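You operate a simulated robot arm through the tools that you are given. There is no shell and no other tool.

You are at the controls of a simulated robot arm. One attempt, no reset.

## Task
Clip the narrow glass pane at its blue and green corners, then lower it all the way unchipped.
Fine: the 44 N clip on the seat marked red 20, the 40 N clip on yellow 15; press the plunger till the cam shows 4, hands off the glass. Spill, drop and damage nothing. Set down upright: what you pick out.

The check looks at the end state, three seconds after you hand in, the way a careful person would. Anything else that was tipped, shoved, dropped, spilled or broken makes it a failure.

## Robot
A 6-joint arm with a three-finger gripper, fixed in place. Base frame: the origin is on the floor under the middle of its stand, x ahead of it, y to its left, z up; the work surface is at about z = 0.99. Lengths are in m, angles in rad, forces in N, time in s.
It reaches about 1.213 m from its shoulder. Its first joint turns from -2.897 to 2.897 rad. Payload 4.89 kg.
The TCP is the grasp point between the finger pads, 0.03 m short of the fingertips. In the tool frame z runs along the fingers and y along their closing line. The gripper opens to 0.164 m; its body begins 0.125 m behind the TCP.
Orientation is told as [roll, pitch, yaw] about the base's x, y, z axes, in that order, counted from this pose: with the fingers straight down and closing along the base's y, the tool's x points along the base's -x, its y along +y and its z along -z.

## Interface
- The arm moves only by the tool play_rows. Its argument "commands" is one flat list of numbers, 7 for each row, row after row: the shift along the base's x, y, z in m, then the turn, a rotation vector about the base's x, y, z in rad, then the closure in counts, from 0 (fully open) to 255 (shut). In form: [tx, ty, tz, rx, ry, rz, hand, tx, ty, tz, rx, ry, rz, hand, ...]. A call has 1 to 20 rows; each row shifts and turns the commanded pose from where the row before left it. Rows are played at 5 a second. More than 0.05 m and 0.15 rad between two rows, or a gripper value outside its range, and nothing of the call is played. A pose out of reach is approached as far as the arm can. The call stops where the force on the tool passes 90 N (or 10 N more than at its start, if that is more) or the arm is blocked; 0.2 s more then pass. The fingers move at their own pace (about 0.108 m/s each) and stop on an object; they squeeze with about 36 N. The grip force told is the motor's: it shows also when the fingers shut on nothing. Time passes only in rows, and 0.2 s behind the last, so rows that do not move let the fingers close. The reply holds the time, the measured pose of the TCP, the force on the tool along the base axes, the opening and the grip force, in the units named above and with some noise, with the torque about the TCP (base axes, N m) and any sound that the robot's microphone picked up.
- Cameras (640 x 400 px; columns grow to the right, rows downward): "scene" is fixed at [0.0545, 0.6497, 1.5861]; the picture's right is [-0.66, -0.75, 0.00], its down [-0.48, 0.43, -0.76] and it looks along [0.57, -0.51, -0.65] (base axes); focal length 320 px, centre (320, 200). "wrist" rides on the gripper at [0.076, -0.002, -0.152] in the tool frame; the picture's right is [0.02, 1.00, 0.00], its down [-0.88, 0.02, -0.47] and it looks along [-0.47, 0.01, 0.88] (tool axes); focal length 247 px, centre (320, 200). There is no depth. A picture from a camera that has moved, and an enlarged one, comes with that camera's place and axes in the base frame and with its lens. The place of the scene camera against the robot may be out by one fixed shift of up to 0.012 m in any direction.
- capture(camera): a new picture of that camera. It takes no simulated time.
- slide_trunk(by): moves the trunk up (or, below 0, down) by that many m; the arm rides with it, the base frame stays. It gives what a move gives, with no picture.
- inspect(camera, box): a new picture of the part [left, top, right, bottom] of that camera's present view, enlarged. It takes no simulated time.
- finish_job(): hands the job in; it is judged then, once.

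Places have to be worked out from the pictures, the camera data and where the tool is seen. Open the gripper and draw the arm clear of the work before you hand the job in, unless the task says otherwise.

The tools are called as name(argument=value, ...) on one line, values as JSON. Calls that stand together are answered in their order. play_rows: Moves the arm, as the interface text tells. Its arguments: {"type":"object","properties":{"commands":{"type":"array"}},"required":["commands"]} The other tools are called the same way: slide_trunk (by) moves the trunk up or down; capture (camera) takes a picture; inspect (camera, box) takes an enlarged picture of a part of a camera's view; finish_job () hands the job in.

At the start:

```text
time: 0.0
position: [0.6723, 0.1008, 1.2349]
ee_rot: [0.001, 0.0, -0.001]
force: [-0.1, -0.9, 0.6]
ft_torque: [-0.01, 0.0, 0.02]
width: 0.164
grip_force: 0.0
trunk travel left (down, up): [-0.175, 0.215]
```

scene: 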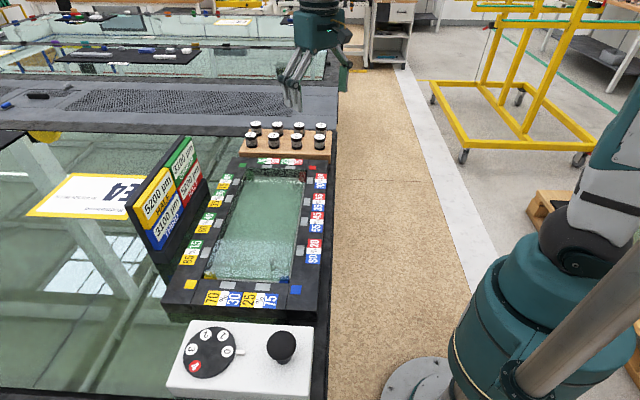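
wrist: 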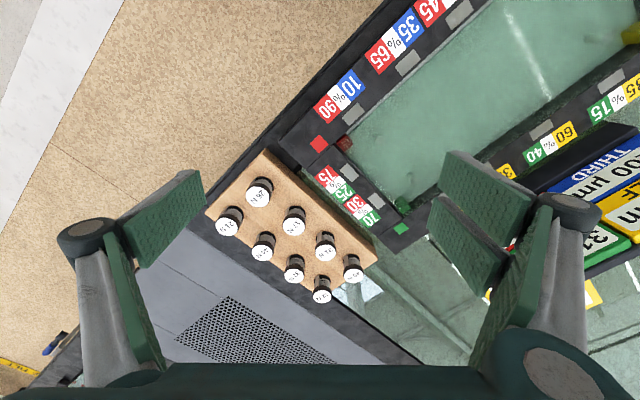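

I start by looking closely at the scene: the frame with its marked seats, the clips rack, the plunger and the placard.

inspect(camera="scene", box=[160, 110, 340, 222])

inspect(camera="scene", box=[150, 210, 340, 330])

inspect(camera="scene", box=[160, 300, 320, 400])

inspect(camera="scene", box=[20, 120, 220, 250])

inspect(camera="wrist", box=[200, 140, 400, 310])

inspect(camera="wrist", box=[300, 0, 640, 240])

```text
3.56 times, centred on (250, 166) of scene
camera zoom: at [0.0545, 0.6497, 1.5861], right [-0.66, -0.75, 0.0], down [-0.48, 0.43, -0.76], along [0.57, -0.51, -0.65], focal length 1138 px, centre (569, 321)
```

zoom: 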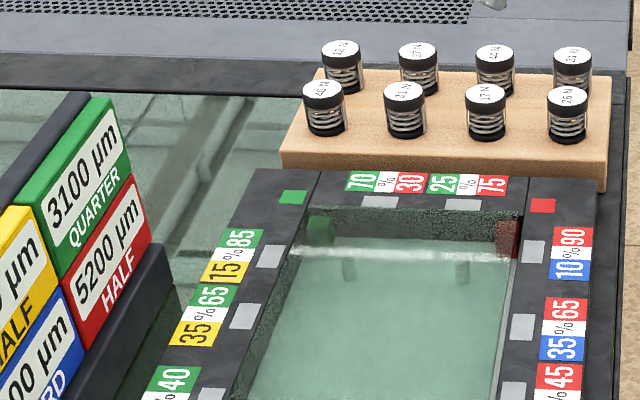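

```text
3.33 times, centred on (245, 270) of scene
camera zoom: at [0.0545, 0.6497, 1.5861], right [-0.66, -0.75, 0.0], down [-0.48, 0.43, -0.76], along [0.57, -0.51, -0.65], focal length 1067 px, centre (570, -33)
```

zoom: 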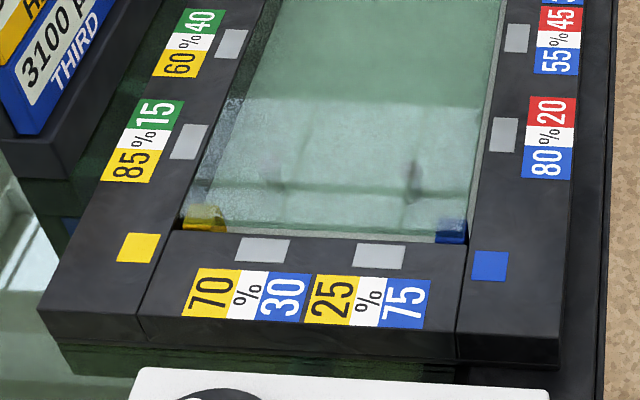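

```text
4.00 times, centred on (240, 350) of scene
camera zoom: at [0.0545, 0.6497, 1.5861], right [-0.66, -0.75, 0.0], down [-0.48, 0.43, -0.76], along [0.57, -0.51, -0.65], focal length 1280 px, centre (640, -400)
```

zoom: 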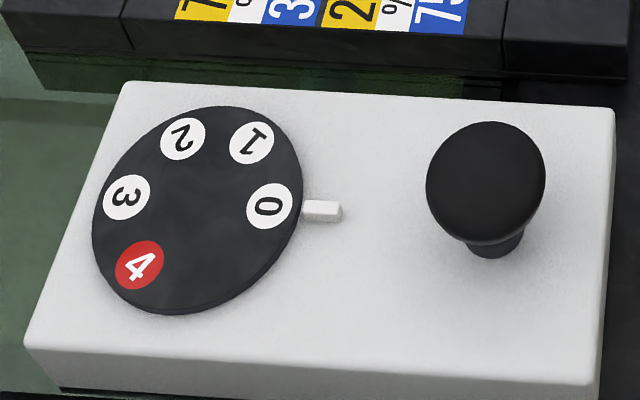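

```text
3.08 times, centred on (120, 185) of scene
camera zoom: at [0.0545, 0.6497, 1.5861], right [-0.66, -0.75, 0.0], down [-0.48, 0.43, -0.76], along [0.57, -0.51, -0.65], focal length 985 px, centre (935, 246)
```

zoom: 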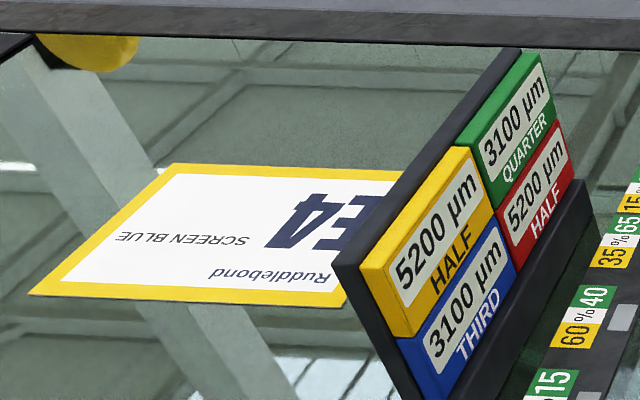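

```text
2.35 times, centred on (300, 225) of wrist
camera zoom: at [0.5959, 0.0985, 1.388], right [-0.02, 1.0, 0.0], down [0.88, 0.02, 0.47], along [0.47, 0.01, -0.88], focal length 581 px, centre (367, 141)
```

zoom: 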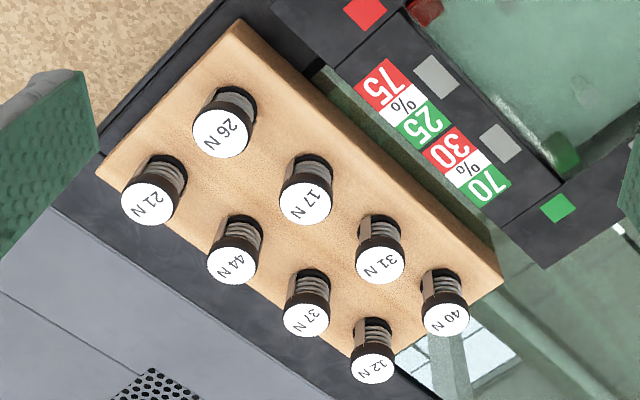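

```text
1.67 times, centred on (470, 120) of wrist
camera zoom: at [0.5959, 0.0985, 1.388], right [-0.02, 1.0, 0.0], down [0.88, 0.02, 0.47], along [0.47, 0.01, -0.88], focal length 412 px, centre (70, 333)
```

zoom: 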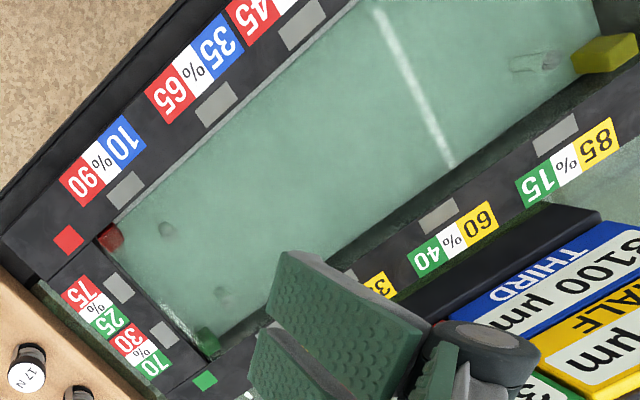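

The wrist view gives the clip layout (front row 26, 17, 31, 40; back row 21, 44, 37, 12). To get heights I shift the wrist camera 0.15 m ahead at the same height and look again for a stereo pair.

play_rows(commands=[0.03, 0, 0, 0, 0, 0, 0, 0.04, 0, 0, 0, 0, 0, 0, 0.04, 0, 0, 0, 0, 0, 0, 0.04, 0, 0, 0, 0, 0, 0, 0, 0, 0, 0, 0, 0, 0])

capture(camera="wrist")

capture(camera="scene")

```text
time: 1.2
position: [0.825, 0.0979, 1.2307]
ee_rot: [0.001, 0.001, 0.0]
force: [1.0, 0.5, -0.6]
ft_torque: [-0.02, 0.16, 0.02]
width: 0.164
grip_force: 0.0
trunk travel left (down, up): [-0.175, 0.215]
```

```text
taken
camera wrist: at [0.7473, 0.0962, 1.3852], right [-0.02, 1.0, 0.0], down [0.88, 0.02, 0.47], along [0.47, 0.01, -0.88], focal length 247 px, centre (320, 200)
```

wrist: 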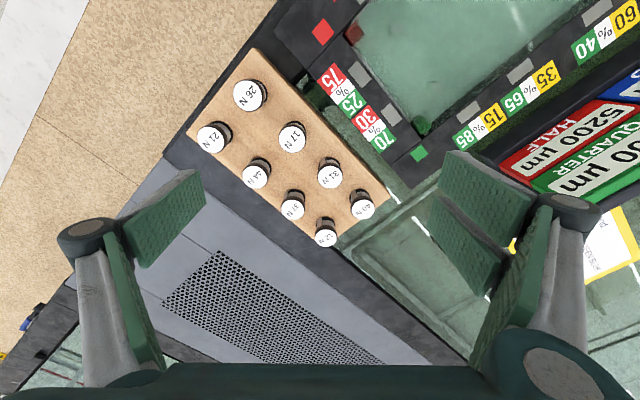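

```text
taken
```

scene: 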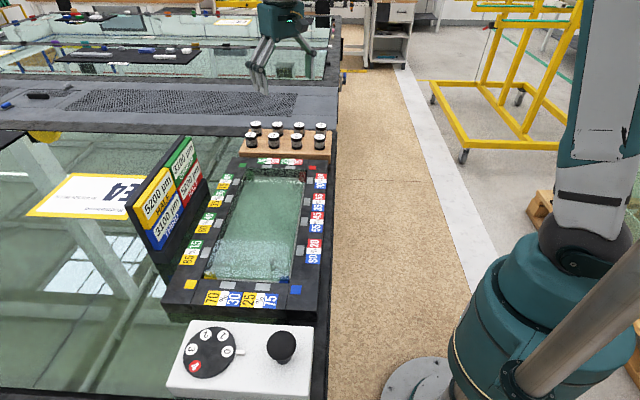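

The views overlap well. I enlarge the rack and the near corner of the frame to triangulate.

inspect(camera="wrist", box=[180, 60, 400, 250])

inspect(camera="wrist", box=[300, 0, 560, 170])

inspect(camera="scene", box=[230, 0, 350, 110])

```text
2.11 times, centred on (290, 155) of wrist
camera zoom: at [0.7473, 0.0962, 1.3852], right [-0.02, 1.0, 0.0], down [0.88, 0.02, 0.47], along [0.47, 0.01, -0.88], focal length 520 px, centre (383, 295)
```

zoom: 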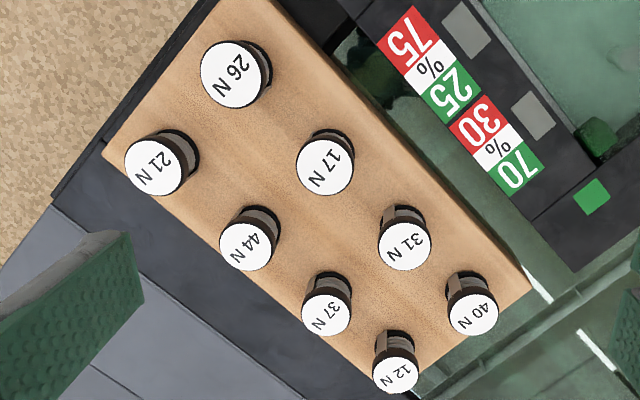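

```text
2.35 times, centred on (430, 85) of wrist
camera zoom: at [0.7473, 0.0962, 1.3852], right [-0.02, 1.0, 0.0], down [0.88, 0.02, 0.47], along [0.47, 0.01, -0.88], focal length 581 px, centre (61, 471)
```

zoom: 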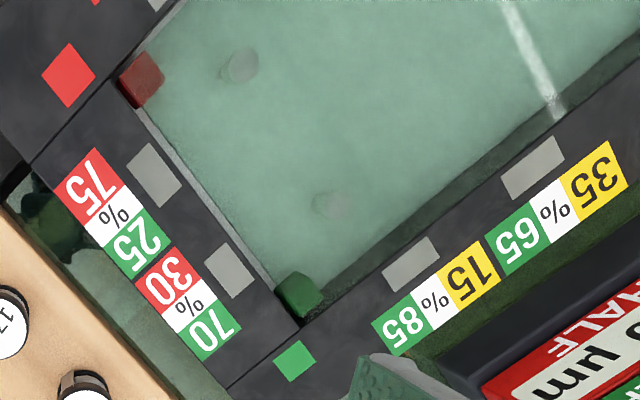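

```text
3.64 times, centred on (290, 55) of scene
camera zoom: at [0.0545, 0.6497, 1.5861], right [-0.66, -0.75, 0.0], down [-0.48, 0.43, -0.76], along [0.57, -0.51, -0.65], focal length 1164 px, centre (429, 727)
```

zoom: 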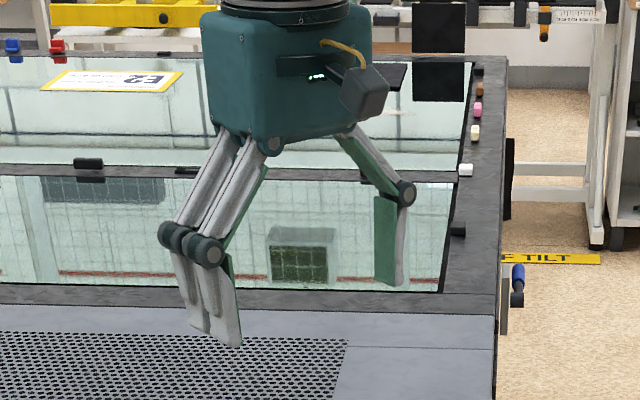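

Triangulation puts the clip caps at z≈1.035, the frame top at z≈0.994, the 44 N clip near (0.893, 0.000) and the 40 N near (0.948, 0.170); the rack and frame are turned about 45°. I turn the hand by +45° to line up with the rack, moving over the 44 N clip at the same height, and half close to see the finger geometry.

play_rows(commands=[0.0117, -0.0163, 0, 0, 0, 0.1309, 60, 0.0117, -0.0163, 0, 0, 0, 0.1309, 120, 0.0117, -0.0163, 0, 0, 0, 0.1309, 120, 0.0117, -0.0163, 0, 0, 0, 0.1309, 120, 0.0117, -0.0163, 0, 0, 0, 0.1309, 120, 0.0117, -0.0163, 0, 0, 0, 0.1309, 120, 0, 0, 0, 0, 0, 0, 120, 0, 0, 0, 0, 0, 0, 120])

capture(camera="wrist")

inspect(camera="scene", box=[220, 0, 360, 160])

```text
time: 3.0
position: [0.8938, -0.0001, 1.2344]
ee_rot: [0.0, 0.0, 0.784]
force: [-0.3, -0.8, -1.3]
ft_torque: [0.04, 0.06, -0.04]
width: 0.0871
grip_force: 0.1
trunk travel left (down, up): [-0.175, 0.215]
```

```text
taken
camera wrist: at [0.8401, -0.055, 1.3875], right [-0.72, 0.69, 0.0], down [0.61, 0.64, 0.47], along [0.33, 0.34, -0.88], focal length 247 px, centre (320, 200)
```

wrist: 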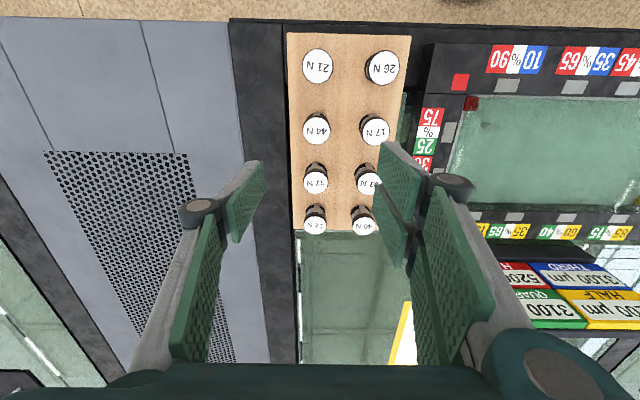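

```text
2.50 times, centred on (290, 80) of scene
camera zoom: at [0.0545, 0.6497, 1.5861], right [-0.66, -0.75, 0.0], down [-0.48, 0.43, -0.76], along [0.57, -0.51, -0.65], focal length 800 px, centre (395, 500)
```

zoom: 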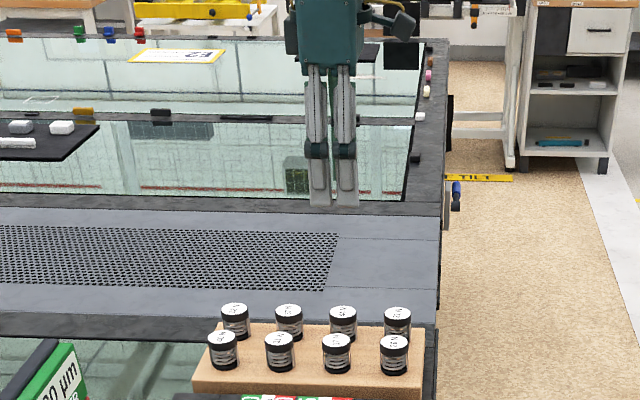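

Opening is linear with counts (120 → 0.087 m), and the view is now square with the rack; the two-finger side faces the frame. I enlarge to fix the 44 N clip's exact offset from the TCP.

inspect(camera="wrist", box=[270, 30, 430, 240])

inspect(camera="wrist", box=[410, 30, 640, 340])

inspect(camera="scene", box=[230, 110, 345, 182])

```text
1.90 times, centred on (350, 135) of wrist
camera zoom: at [0.8401, -0.055, 1.3875], right [-0.72, 0.69, 0.0], down [0.61, 0.64, 0.47], along [0.33, 0.34, -0.88], focal length 470 px, centre (263, 324)
```

zoom: 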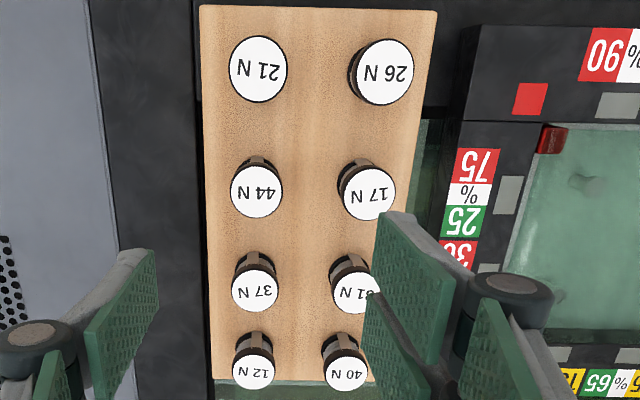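

```text
1.29 times, centred on (525, 185) of wrist
camera zoom: at [0.8401, -0.055, 1.3875], right [-0.72, 0.69, 0.0], down [0.61, 0.64, 0.47], along [0.33, 0.34, -0.88], focal length 319 px, centre (56, 219)
```

zoom: 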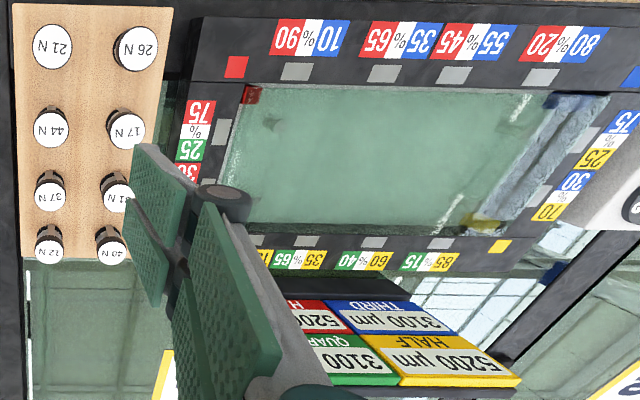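

```text
5.56 times, centred on (288, 146) of scene
camera zoom: at [0.0545, 0.6497, 1.5861], right [-0.66, -0.75, 0.0], down [-0.48, 0.43, -0.76], along [0.57, -0.51, -0.65], focal length 1778 px, centre (501, 500)
```

zoom: 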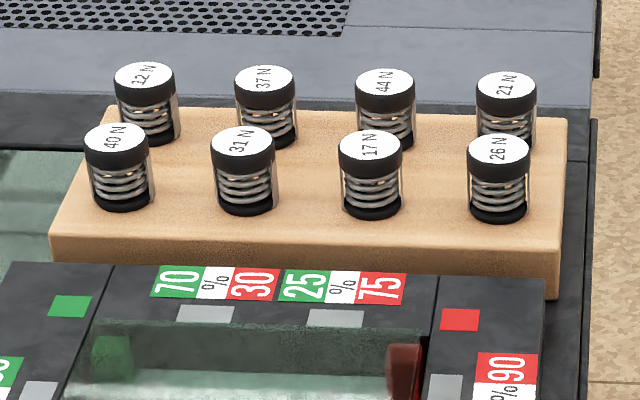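

The 44 N clip sits about 5 mm toward the conveyor side of the TCP, at about (0.896, -0.003); clips are ~0.037 wide and ~0.042 tall on a rack top at ~0.993. I shift over it, set the opening to about 0.062 m and come down partway to recheck.

play_rows(commands=[0.0036, -0.0034, 0, 0, 0, 0, 158, 0, 0, -0.03, 0, 0, 0, 158, 0, 0, -0.04, 0, 0, 0, 158, 0, 0, -0.04, 0, 0, 0, 158, 0, 0, -0.02, 0, 0, 0, 158, 0, 0, 0, 0, 0, 0, 158])

capture(camera="wrist")

inspect(camera="scene", box=[220, 60, 360, 180])

```text
time: 4.4
position: [0.8984, -0.0022, 1.1047]
ee_rot: [0.0, -0.001, 0.785]
force: [0.3, -0.6, -0.1]
ft_torque: [0.0, 0.1, 0.01]
width: 0.0625
grip_force: 0.1
trunk travel left (down, up): [-0.175, 0.215]
```

```text
taken
camera wrist: at [0.8447, -0.0562, 1.2562], right [-0.72, 0.69, 0.0], down [0.61, 0.64, 0.47], along [0.33, 0.34, -0.88], focal length 247 px, centre (320, 200)
```

wrist: 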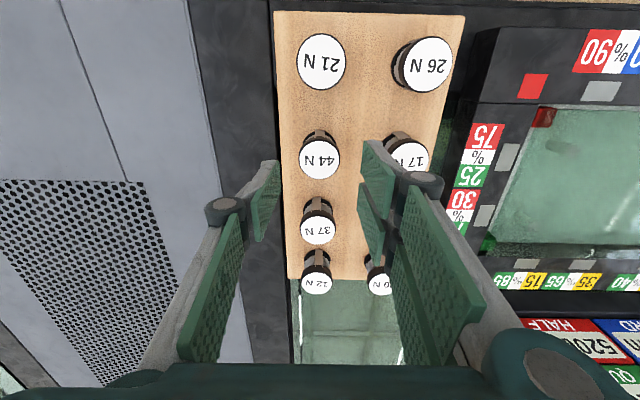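

```text
3.33 times, centred on (290, 120) of scene
camera zoom: at [0.0545, 0.6497, 1.5861], right [-0.66, -0.75, 0.0], down [-0.48, 0.43, -0.76], along [0.57, -0.51, -0.65], focal length 1067 px, centre (420, 467)
```

zoom: 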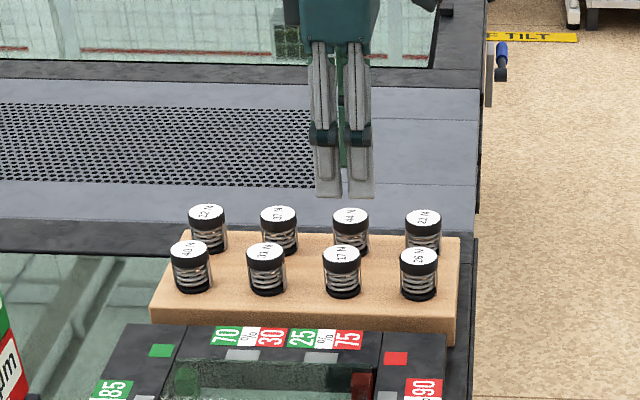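

The cap is within 1–2 mm of the TCP axis. I lower to about z = 1.033 (fingertips about 1 cm above the rack top) and check before closing.

play_rows(commands=[0, 0, -0.03, 0, 0, 0, 158, 0, 0, -0.025, 0, 0, 0, 158, 0, 0, -0.016, 0, 0, 0, 158, 0, 0, 0, 0, 0, 0, 158])

capture(camera="wrist")

inspect(camera="scene", box=[230, 80, 345, 180])

```text
time: 5.4
position: [0.8985, -0.0027, 1.0352]
ee_rot: [0.002, 0.001, 0.786]
force: [0.6, -0.7, -0.3]
ft_torque: [0.02, 0.06, 0.01]
width: 0.0624
grip_force: 0.1
trunk travel left (down, up): [-0.175, 0.215]
```

```text
taken
camera wrist: at [0.8436, -0.0573, 1.1877], right [-0.72, 0.69, 0.0], down [0.61, 0.64, 0.47], along [0.33, 0.34, -0.88], focal length 247 px, centre (320, 200)
```

wrist: 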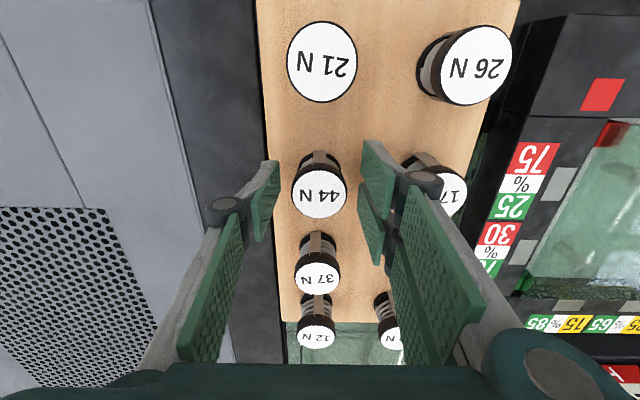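

```text
4.00 times, centred on (288, 130) of scene
camera zoom: at [0.0545, 0.6497, 1.5861], right [-0.66, -0.75, 0.0], down [-0.48, 0.43, -0.76], along [0.57, -0.51, -0.65], focal length 1280 px, centre (450, 480)
```

zoom: 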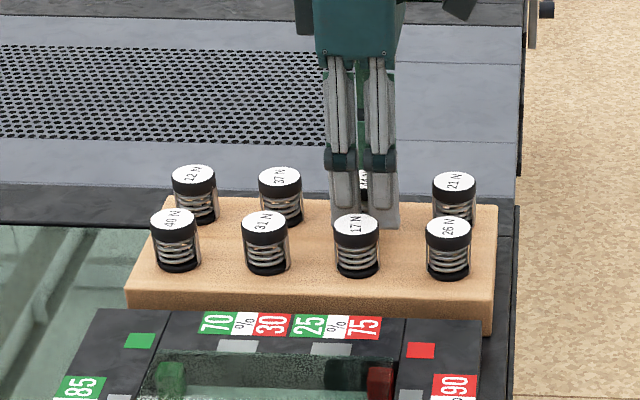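

The 44 N cap lies centred between the pads at the TCP height. I go 6 mm lower and close on it, waiting for the grip to settle.

play_rows(commands=[0, 0, -0.006, 0, 0, 0, 158, 0, 0, 0, 0, 0, 0, 158, 0, 0, 0, 0, 0, 0, 190, 0, 0, 0, 0, 0, 0, 220, 0, 0, 0, 0, 0, 0, 255, 0, 0, 0, 0, 0, 0, 255, 0, 0, 0, 0, 0, 0, 255])

capture(camera="wrist")

inspect(camera="scene", box=[230, 80, 345, 180])

```text
time: 7.0
position: [0.8963, -0.0025, 1.0286]
ee_rot: [0.0, -0.001, 0.786]
force: [0.0, 0.5, -0.1]
ft_torque: [0.04, -0.02, -0.01]
width: 0.0386
grip_force: 36.3
trunk travel left (down, up): [-0.175, 0.215]
```

```text
taken
camera wrist: at [0.8433, -0.0573, 1.1818], right [-0.72, 0.69, 0.0], down [0.61, 0.64, 0.47], along [0.33, 0.34, -0.88], focal length 247 px, centre (320, 200)
```

wrist: 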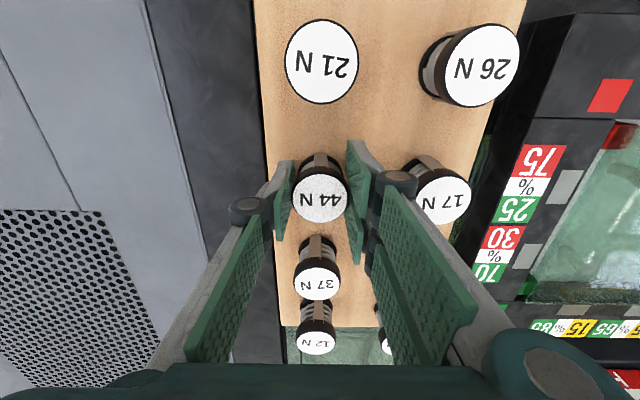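

```text
4.00 times, centred on (288, 130) of scene
camera zoom: at [0.0545, 0.6497, 1.5861], right [-0.66, -0.75, 0.0], down [-0.48, 0.43, -0.76], along [0.57, -0.51, -0.65], focal length 1280 px, centre (450, 480)
```

zoom: 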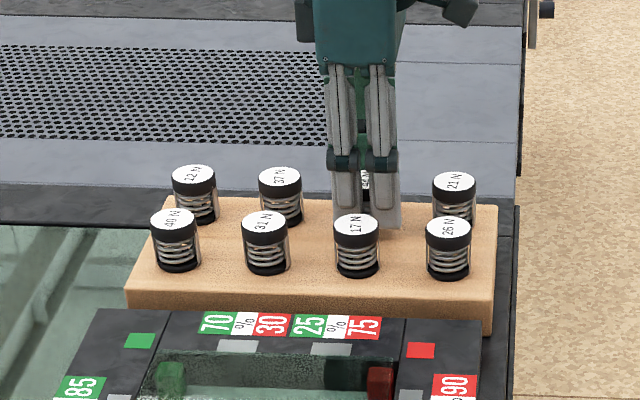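

Grip is firm at 0.0386 m with 36 N. I lift straight up to clear the neighbours and check the hold.

play_rows(commands=[0, 0, 0.01, 0, 0, 0, 255, 0, 0, 0.02, 0, 0, 0, 255, 0, 0, 0.04, 0, 0, 0, 255, 0, 0, 0.04, 0, 0, 0, 255, 0, 0, 0.04, 0, 0, 0, 255, 0, 0, 0.02, 0, 0, 0, 255, 0, 0, 0, 0, 0, 0, 255])

capture(camera="wrist")

inspect(camera="scene", box=[230, 50, 345, 180])

```text
time: 8.6
position: [0.8972, -0.0031, 1.1979]
ee_rot: [-0.001, -0.001, 0.786]
force: [0.2, 0.9, -0.1]
ft_torque: [0.0, -0.06, 0.03]
width: 0.0383
grip_force: 36.1
trunk travel left (down, up): [-0.175, 0.215]
```

```text
taken
camera wrist: at [0.8439, -0.0579, 1.3504], right [-0.72, 0.69, 0.0], down [0.61, 0.64, 0.47], along [0.33, 0.34, -0.88], focal length 247 px, centre (320, 200)
```

wrist: 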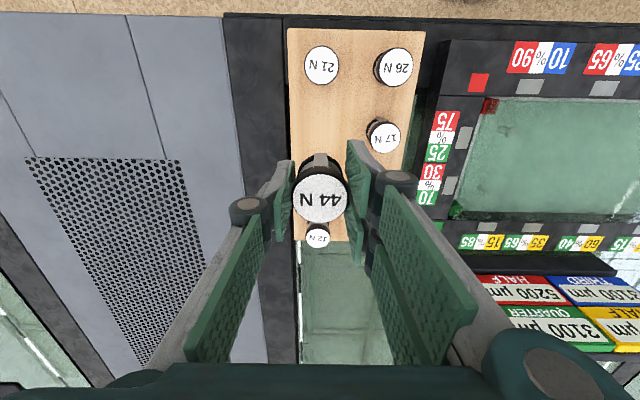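

```text
3.08 times, centred on (288, 115) of scene
camera zoom: at [0.0545, 0.6497, 1.5861], right [-0.66, -0.75, 0.0], down [-0.48, 0.43, -0.76], along [0.57, -0.51, -0.65], focal length 985 px, centre (420, 462)
```

zoom: 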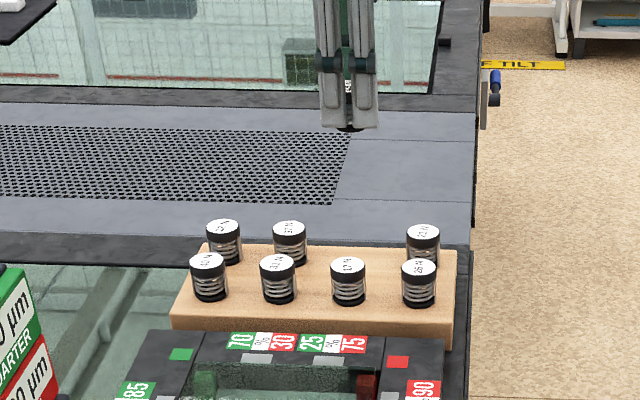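

The 44 N clip is held cleanly and all the others stand undisturbed. I carry it at z≈1.20 across to above the red-20 seat near (0.461, 0.346).

play_rows(commands=[-0.02, 0.016, 0, 0, 0, 0, 255, -0.0347, 0.0278, 0, 0, 0, 0, 255, -0.0347, 0.0278, 0, 0, 0, 0, 255, -0.0347, 0.0278, 0, 0, 0, 0, 255, -0.0347, 0.0278, 0, 0, 0, 0, 255, -0.0347, 0.0278, 0, 0, 0, 0, 255, -0.0347, 0.0278, 0, 0, 0, 0, 255, -0.0347, 0.0278, 0, 0, 0, 0, 255, -0.0347, 0.0278, 0, 0, 0, 0, 255, -0.0347, 0.0278, 0, 0, 0, 0, 255, -0.0347, 0.0278, 0, 0, 0, 0, 255, -0.0347, 0.0278, 0, 0, 0, 0, 255, -0.0343, 0.0272, 0, 0, 0, 0, 255, 0, 0, 0, 0, 0, 0, 255])

capture(camera="wrist")

capture(camera="scene")

```text
time: 11.6
position: [0.4591, 0.3444, 1.1998]
ee_rot: [-0.001, -0.001, 0.786]
force: [0.1, -0.2, -1.2]
ft_torque: [-0.02, -0.02, -0.01]
width: 0.0385
grip_force: 36.2
trunk travel left (down, up): [-0.175, 0.215]
```

```text
taken
camera wrist: at [0.406, 0.29, 1.3513], right [-0.72, 0.69, 0.0], down [0.61, 0.64, 0.47], along [0.33, 0.34, -0.88], focal length 247 px, centre (320, 200)
```

wrist: 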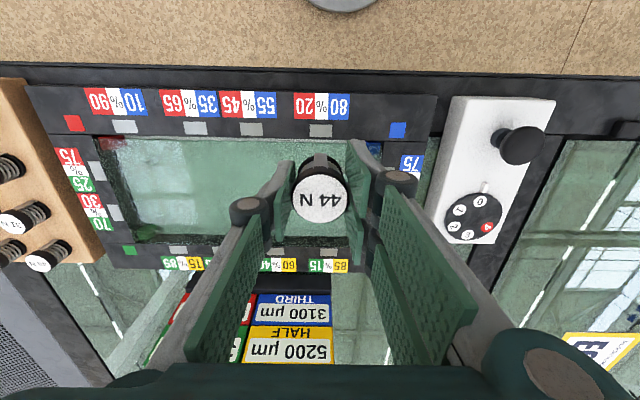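

```text
taken
```

scene: 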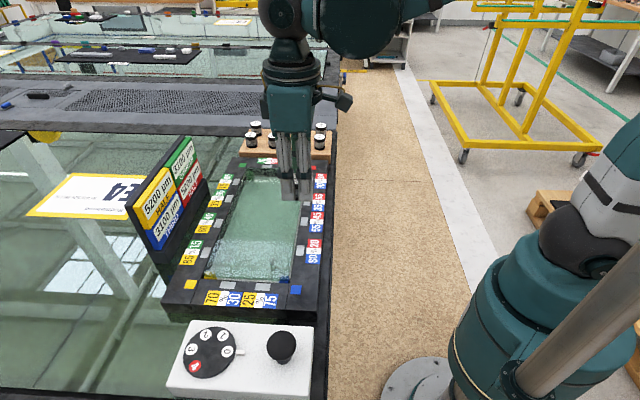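

The red-20/blue-80 seat shows right under the clip. I enlarge to measure the small remaining offset.

inspect(camera="wrist", box=[260, 80, 400, 170])

inspect(camera="wrist", box=[420, 80, 580, 260])

inspect(camera="wrist", box=[40, 80, 240, 280])

```text
4.44 times, centred on (330, 125) of wrist
camera zoom: at [0.406, 0.29, 1.3513], right [-0.72, 0.69, 0.0], down [0.61, 0.64, 0.47], along [0.33, 0.34, -0.88], focal length 1098 px, centre (276, 533)
```

zoom: 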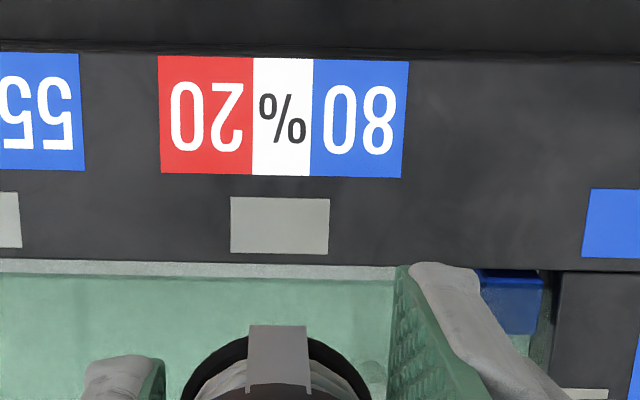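

```text
2.22 times, centred on (500, 170) of wrist
camera zoom: at [0.406, 0.29, 1.3513], right [-0.72, 0.69, 0.0], down [0.61, 0.64, 0.47], along [0.33, 0.34, -0.88], focal length 549 px, centre (-80, 267)
```

zoom: 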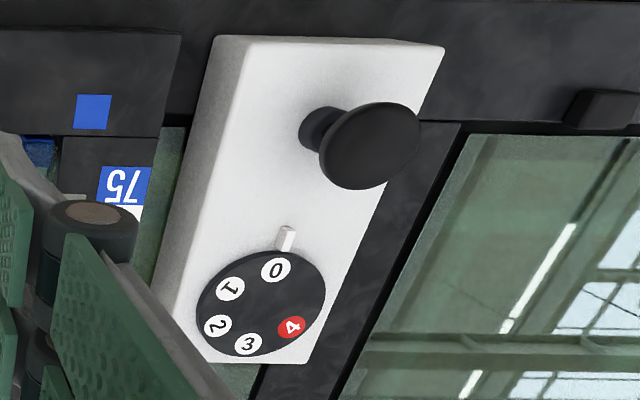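

```text
2.00 times, centred on (140, 180) of wrist
camera zoom: at [0.406, 0.29, 1.3513], right [-0.72, 0.69, 0.0], down [0.61, 0.64, 0.47], along [0.33, 0.34, -0.88], focal length 494 px, centre (680, 240)
```

zoom: 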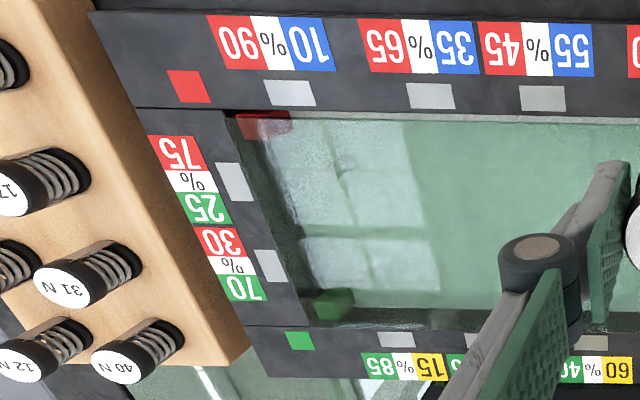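

The seat centre is only about 1 mm right and 2.4 mm forward of the clip axis. I correct by (+0.001, +0.002) and come down most of the way, stopping with about 2 cm left.

play_rows(commands=[0.0011, 0.0023, 0, 0, 0, 0, 255, 0, 0, -0.03, 0, 0, 0, 255, 0, 0, -0.04, 0, 0, 0, 255, 0, 0, -0.04, 0, 0, 0, 255, 0, 0, -0.03, 0, 0, 0, 255, 0, 0, -0.01, 0, 0, 0, 255, 0, 0, 0, 0, 0, 0, 255])

capture(camera="wrist")

inspect(camera="scene", box=[220, 180, 360, 300])

```text
time: 13.2
position: [0.4623, 0.3485, 1.0485]
ee_rot: [-0.003, 0.001, 0.786]
force: [0.4, 0.1, 0.1]
ft_torque: [-0.03, 0.04, 0.0]
width: 0.0386
grip_force: 35.6
trunk travel left (down, up): [-0.175, 0.215]
```

```text
taken
camera wrist: at [0.4081, 0.2938, 1.2012], right [-0.72, 0.69, 0.0], down [0.61, 0.64, 0.47], along [0.33, 0.34, -0.88], focal length 247 px, centre (320, 200)
```

wrist: 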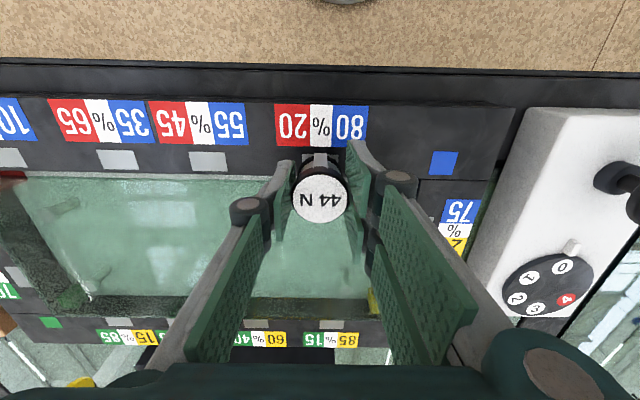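

```text
3.33 times, centred on (290, 240) of scene
camera zoom: at [0.0545, 0.6497, 1.5861], right [-0.66, -0.75, 0.0], down [-0.48, 0.43, -0.76], along [0.57, -0.51, -0.65], focal length 1067 px, centre (420, 67)
```

zoom: 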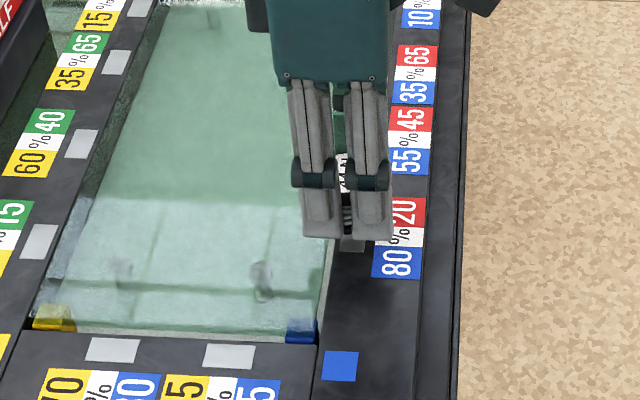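

Clip bottom should be about 2 cm above the seat now. I enlarge the wrist view to check alignment with the pad.

inspect(camera="wrist", box=[260, 90, 400, 230])

inspect(camera="scene", box=[290, 220, 345, 270])

```text
2.86 times, centred on (330, 160) of wrist
camera zoom: at [0.4081, 0.2938, 1.2012], right [-0.72, 0.69, 0.0], down [0.61, 0.64, 0.47], along [0.33, 0.34, -0.88], focal length 706 px, centre (291, 314)
```

zoom: 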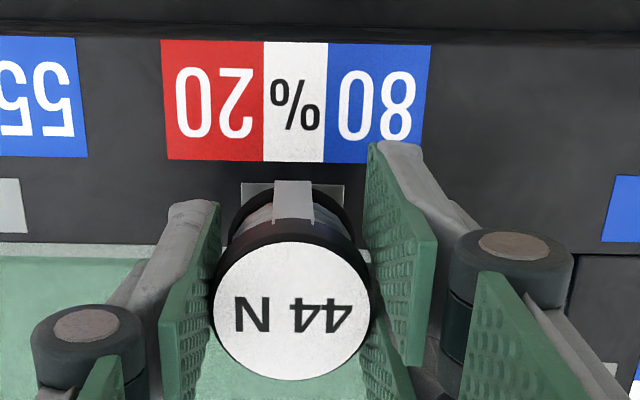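

```text
8.00 times, centred on (318, 245) of scene
camera zoom: at [0.0545, 0.6497, 1.5861], right [-0.66, -0.75, 0.0], down [-0.48, 0.43, -0.76], along [0.57, -0.51, -0.65], focal length 2560 px, centre (340, -160)
```

zoom: 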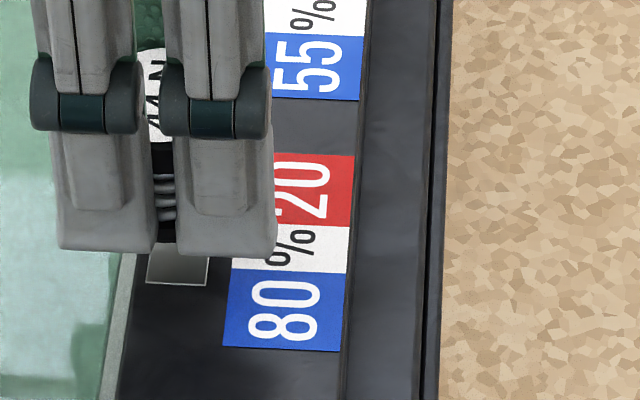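

Lateral alignment is good; the pad is about 1.5 mm nearer the camera than the clip axis, so I back off by that and lower in small steps watching the force.

play_rows(commands=[-0.001, -0.0011, -0.008, 0, 0, 0, 255, 0, 0, -0.006, 0, 0, 0, 255, 0, 0, 0, 0, 0, 0, 255])

inspect(camera="wrist", box=[260, 90, 400, 230])

inspect(camera="scene", box=[290, 220, 345, 270])

```text
time: 14.0
position: [0.461, 0.3493, 1.032]
ee_rot: [0.0, 0.0, 0.787]
force: [-0.4, 0.7, 0.3]
ft_torque: [0.0, 0.02, 0.01]
width: 0.0386
grip_force: 36.0
trunk travel left (down, up): [-0.175, 0.215]
```

```text
2.86 times, centred on (330, 160) of wrist
camera zoom: at [0.4068, 0.2938, 1.1858], right [-0.72, 0.69, 0.0], down [0.61, 0.64, 0.47], along [0.33, 0.34, -0.88], focal length 706 px, centre (291, 314)
```

zoom: 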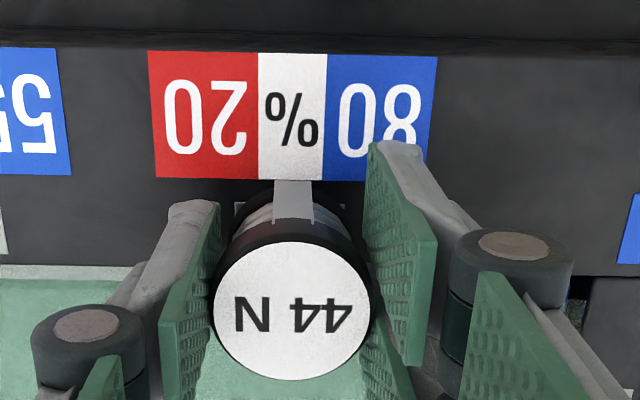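

```text
8.00 times, centred on (318, 245) of scene
camera zoom: at [0.0545, 0.6497, 1.5861], right [-0.66, -0.75, 0.0], down [-0.48, 0.43, -0.76], along [0.57, -0.51, -0.65], focal length 2560 px, centre (340, -160)
```

zoom: 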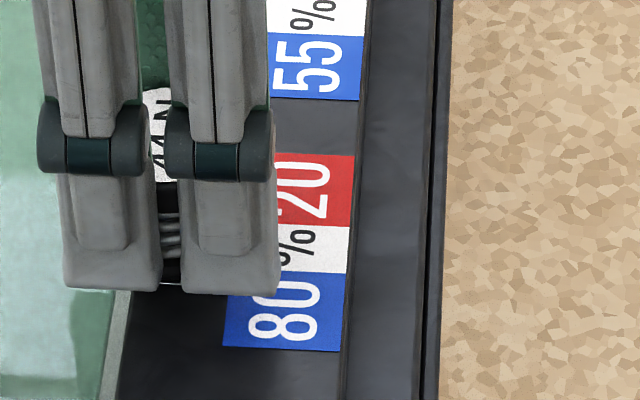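

No contact yet (z ≈ 1.033). I lower in 1.5 mm steps.

play_rows(commands=[0, 0, -0.0015, 0, 0, 0, 255, 0, 0, -0.0015, 0, 0, 0, 255, 0, 0, 0, 0, 0, 0, 255])

```text
time: 14.8
position: [0.4616, 0.3482, 1.0319]
ee_rot: [0.0, -0.002, 0.786]
force: [-0.8, 1.8, 30.4]
ft_torque: [0.08, -0.06, 0.01]
width: 0.0387
grip_force: 36.1
trunk travel left (down, up): [-0.175, 0.215]
```

Contact: 30 N upward on the tool, so the clip is on the seat. I ease up 1 mm to leave only light contact and read again.

play_rows(commands=[0, 0, 0.0012, 0, 0, 0, 255, 0, 0, 0, 0, 0, 0, 255])

inspect(camera="wrist", box=[260, 90, 400, 230])

```text
time: 15.4
position: [0.4607, 0.3493, 1.0324]
ee_rot: [0.0, 0.0, 0.786]
force: [-1.8, 3.6, -0.6]
ft_torque: [0.16, 0.13, 0.03]
width: 0.0385
grip_force: 36.4
trunk travel left (down, up): [-0.175, 0.215]
```

```text
2.86 times, centred on (330, 160) of wrist
camera zoom: at [0.4071, 0.2939, 1.1844], right [-0.72, 0.69, 0.0], down [0.61, 0.64, 0.47], along [0.33, 0.34, -0.88], focal length 706 px, centre (291, 314)
```

zoom: 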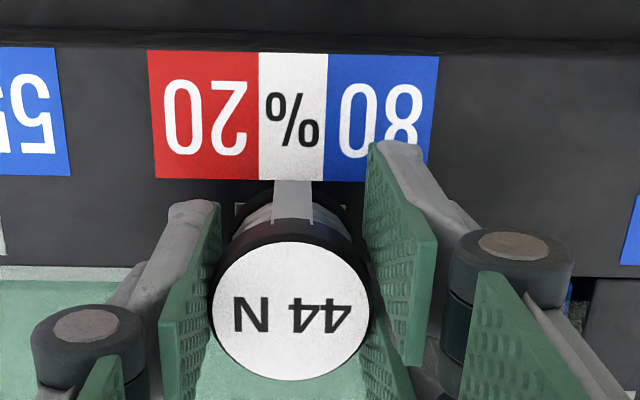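

Vertical force is now near zero, so the clip rests lightly on the seat. I open the fingers gradually.

play_rows(commands=[0, 0, 0, 0, 0, 0, 200, 0, 0, 0, 0, 0, 0, 190, 0, 0, 0, 0, 0, 0, 180, 0, 0, 0, 0, 0, 0, 165, 0, 0, 0, 0, 0, 0, 150, 0, 0, 0, 0, 0, 0, 140, 0, 0, 0, 0, 0, 0, 140])

capture(camera="wrist")

inspect(camera="scene", box=[280, 200, 350, 280])

```text
time: 17.0
position: [0.4617, 0.3472, 1.0325]
ee_rot: [-0.001, 0.001, 0.786]
force: [-0.4, 0.5, 0.7]
ft_torque: [0.04, -0.02, -0.03]
width: 0.0738
grip_force: 0.1
trunk travel left (down, up): [-0.175, 0.215]
```

```text
taken
camera wrist: at [0.4075, 0.2938, 1.1848], right [-0.72, 0.69, 0.0], down [0.61, 0.64, 0.47], along [0.33, 0.34, -0.88], focal length 247 px, centre (320, 200)
```

wrist: 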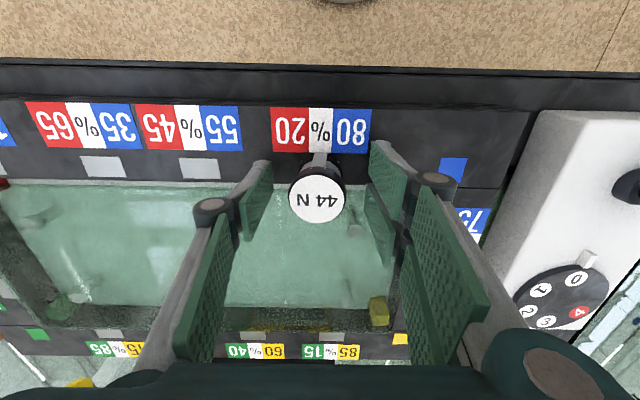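

```text
5.00 times, centred on (315, 240) of scene
camera zoom: at [0.0545, 0.6497, 1.5861], right [-0.66, -0.75, 0.0], down [-0.48, 0.43, -0.76], along [0.57, -0.51, -0.65], focal length 1600 px, centre (345, 0)
```

zoom: 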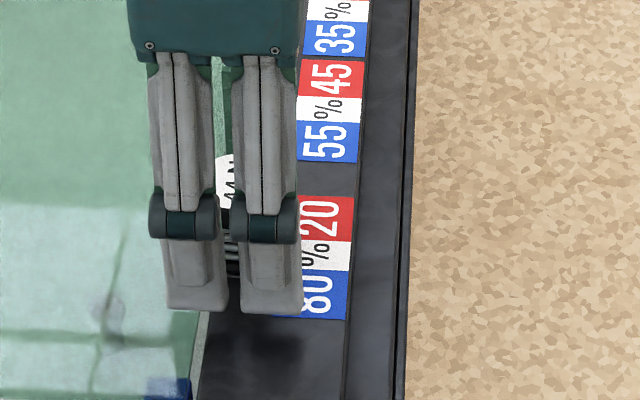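

The 44 N clip is released and standing. I raise straight up clear of it and look.

play_rows(commands=[0, 0, 0.015, 0, 0, 0, 140, 0, 0, 0.03, 0, 0, 0, 140, 0, 0, 0.04, 0, 0, 0, 140, 0, 0, 0.04, 0, 0, 0, 140, 0, 0, 0.04, 0, 0, 0, 140, 0, 0, 0, 0, 0, 0, 140])

inspect(camera="wrist", box=[250, 60, 410, 200])

inspect(camera="scene", box=[260, 180, 350, 290])

```text
time: 18.4
position: [0.4616, 0.3476, 1.1978]
ee_rot: [0.0, 0.0, 0.784]
force: [-0.1, 0.4, -1.1]
ft_torque: [0.04, -0.02, 0.0]
width: 0.0738
grip_force: 0.1
trunk travel left (down, up): [-0.175, 0.215]
```

```text
2.86 times, centred on (330, 130) of wrist
camera zoom: at [0.4068, 0.2937, 1.3502], right [-0.72, 0.69, 0.0], down [0.61, 0.64, 0.47], along [0.33, 0.34, -0.88], focal length 706 px, centre (291, 400)
```

zoom: 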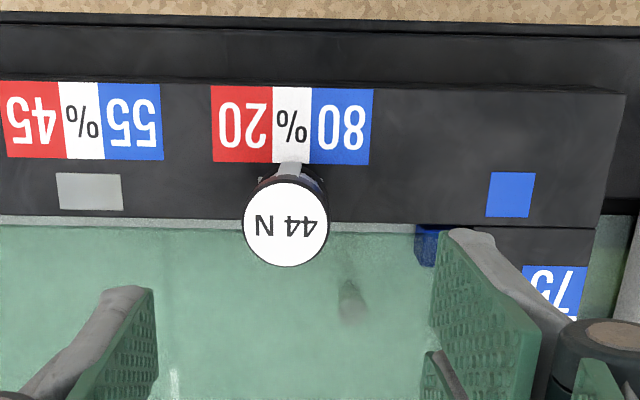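

```text
3.64 times, centred on (305, 235) of scene
camera zoom: at [0.0545, 0.6497, 1.5861], right [-0.66, -0.75, 0.0], down [-0.48, 0.43, -0.76], along [0.57, -0.51, -0.65], focal length 1164 px, centre (374, 73)
```

zoom: 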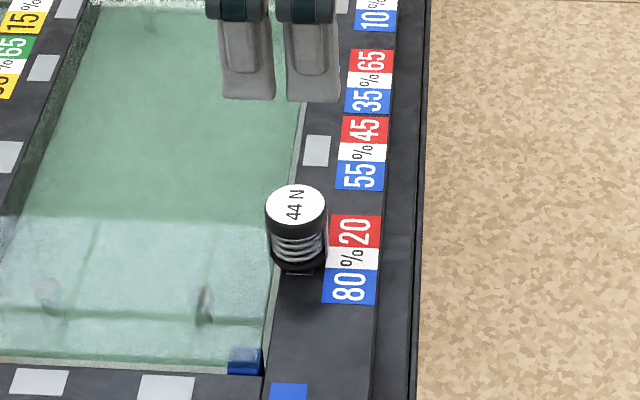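

The 44 N clip stands upright on the red-20 seat (within ~3 mm of centre). Now I travel at z≈1.20 back to above the 40 N clip, estimated at (0.952, 0.168).

play_rows(commands=[0.02, -0.0073, 0, 0, 0, 0, 150, 0.0392, -0.0144, 0, 0, 0, 0, 158, 0.0392, -0.0144, 0, 0, 0, 0, 158, 0.0392, -0.0144, 0, 0, 0, 0, 158, 0.0392, -0.0144, 0, 0, 0, 0, 158, 0.0392, -0.0144, 0, 0, 0, 0, 158, 0.0392, -0.0144, 0, 0, 0, 0, 158, 0.0392, -0.0144, 0, 0, 0, 0, 158, 0.0392, -0.0144, 0, 0, 0, 0, 158, 0.0392, -0.0144, 0, 0, 0, 0, 158, 0.0392, -0.0144, 0, 0, 0, 0, 158, 0.0392, -0.0144, 0, 0, 0, 0, 158, 0.0388, -0.0143, 0, 0, 0, 0, 158, 0, 0, 0, 0, 0, 0, 158])

capture(camera="wrist")

inspect(camera="wrist", box=[250, 60, 400, 200])

capture(camera="scene")

```text
time: 21.4
position: [0.9533, 0.1663, 1.1935]
ee_rot: [0.002, 0.001, 0.785]
force: [0.6, -0.3, -1.1]
ft_torque: [0.01, 0.15, 0.02]
width: 0.0621
grip_force: 0.0
trunk travel left (down, up): [-0.175, 0.215]
```

```text
taken
camera wrist: at [0.8998, 0.1115, 1.3468], right [-0.72, 0.69, 0.0], down [0.61, 0.64, 0.47], along [0.33, 0.34, -0.88], focal length 247 px, centre (320, 200)
```

wrist: 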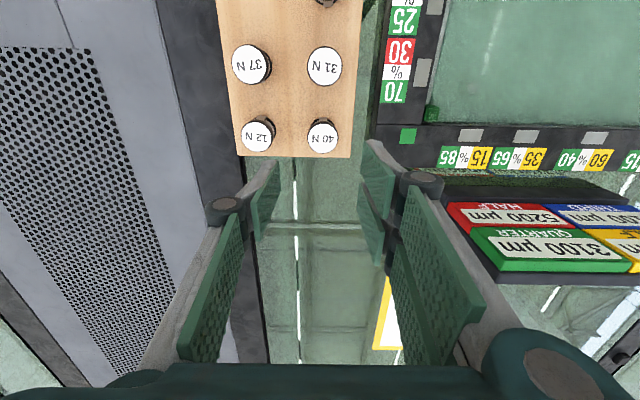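

```text
2.86 times, centred on (325, 130) of wrist
camera zoom: at [0.8998, 0.1115, 1.3468], right [-0.72, 0.69, 0.0], down [0.61, 0.64, 0.47], along [0.33, 0.34, -0.88], focal length 706 px, centre (306, 400)
```

zoom: 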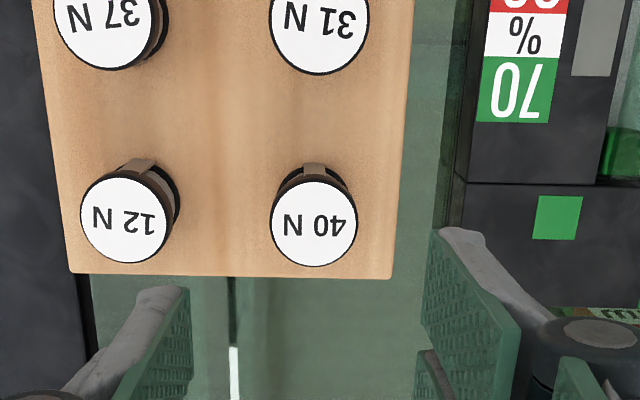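

```text
taken
```

scene: 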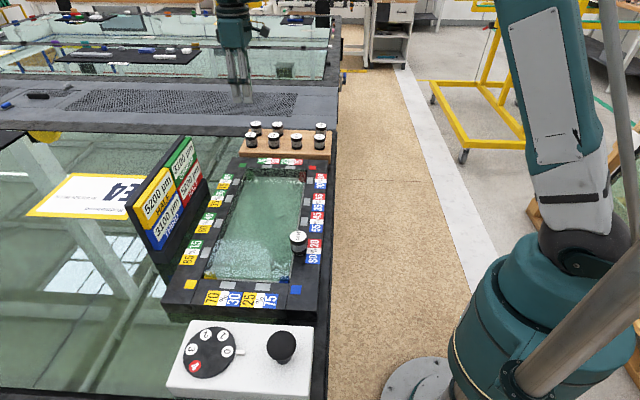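

The 40 N clip is about 3 mm right and 1 mm forward of the TCP axis. I correct by (-0.0016, +0.0027) and descend partway.

play_rows(commands=[-0.0016, 0.0027, 0, 0, 0, 0, 158, 0, 0, -0.03, 0, 0, 0, 158, 0, 0, -0.04, 0, 0, 0, 158, 0, 0, -0.03, 0, 0, 0, 158, 0, 0, 0, 0, 0, 0, 158])

inspect(camera="wrist", box=[240, 90, 400, 230])

capture(camera="wrist")

```text
time: 22.6
position: [0.9525, 0.1702, 1.098]
ee_rot: [0.001, 0.0, 0.786]
force: [0.2, 0.5, -0.5]
ft_torque: [0.01, 0.09, 0.01]
width: 0.0621
grip_force: 0.1
trunk travel left (down, up): [-0.175, 0.215]
```

```text
2.86 times, centred on (320, 160) of wrist
camera zoom: at [0.8976, 0.115, 1.2512], right [-0.72, 0.69, 0.0], down [0.61, 0.64, 0.47], along [0.33, 0.34, -0.88], focal length 706 px, centre (320, 314)
```

zoom: 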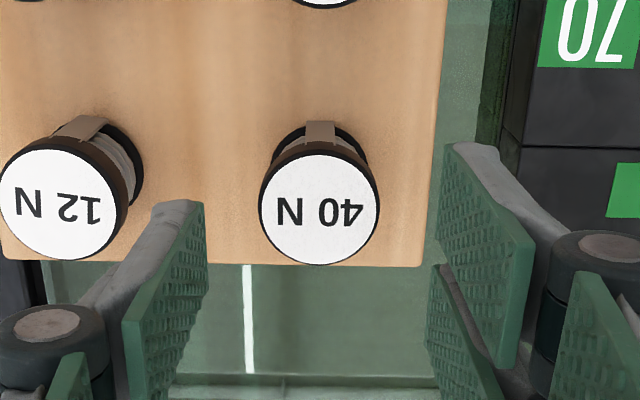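

```text
taken
camera wrist: at [0.8976, 0.115, 1.2512], right [-0.72, 0.69, 0.0], down [0.61, 0.64, 0.47], along [0.33, 0.34, -0.88], focal length 247 px, centre (320, 200)
```

wrist: 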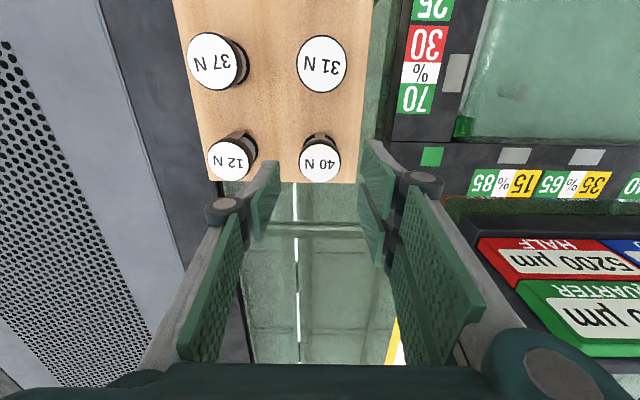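

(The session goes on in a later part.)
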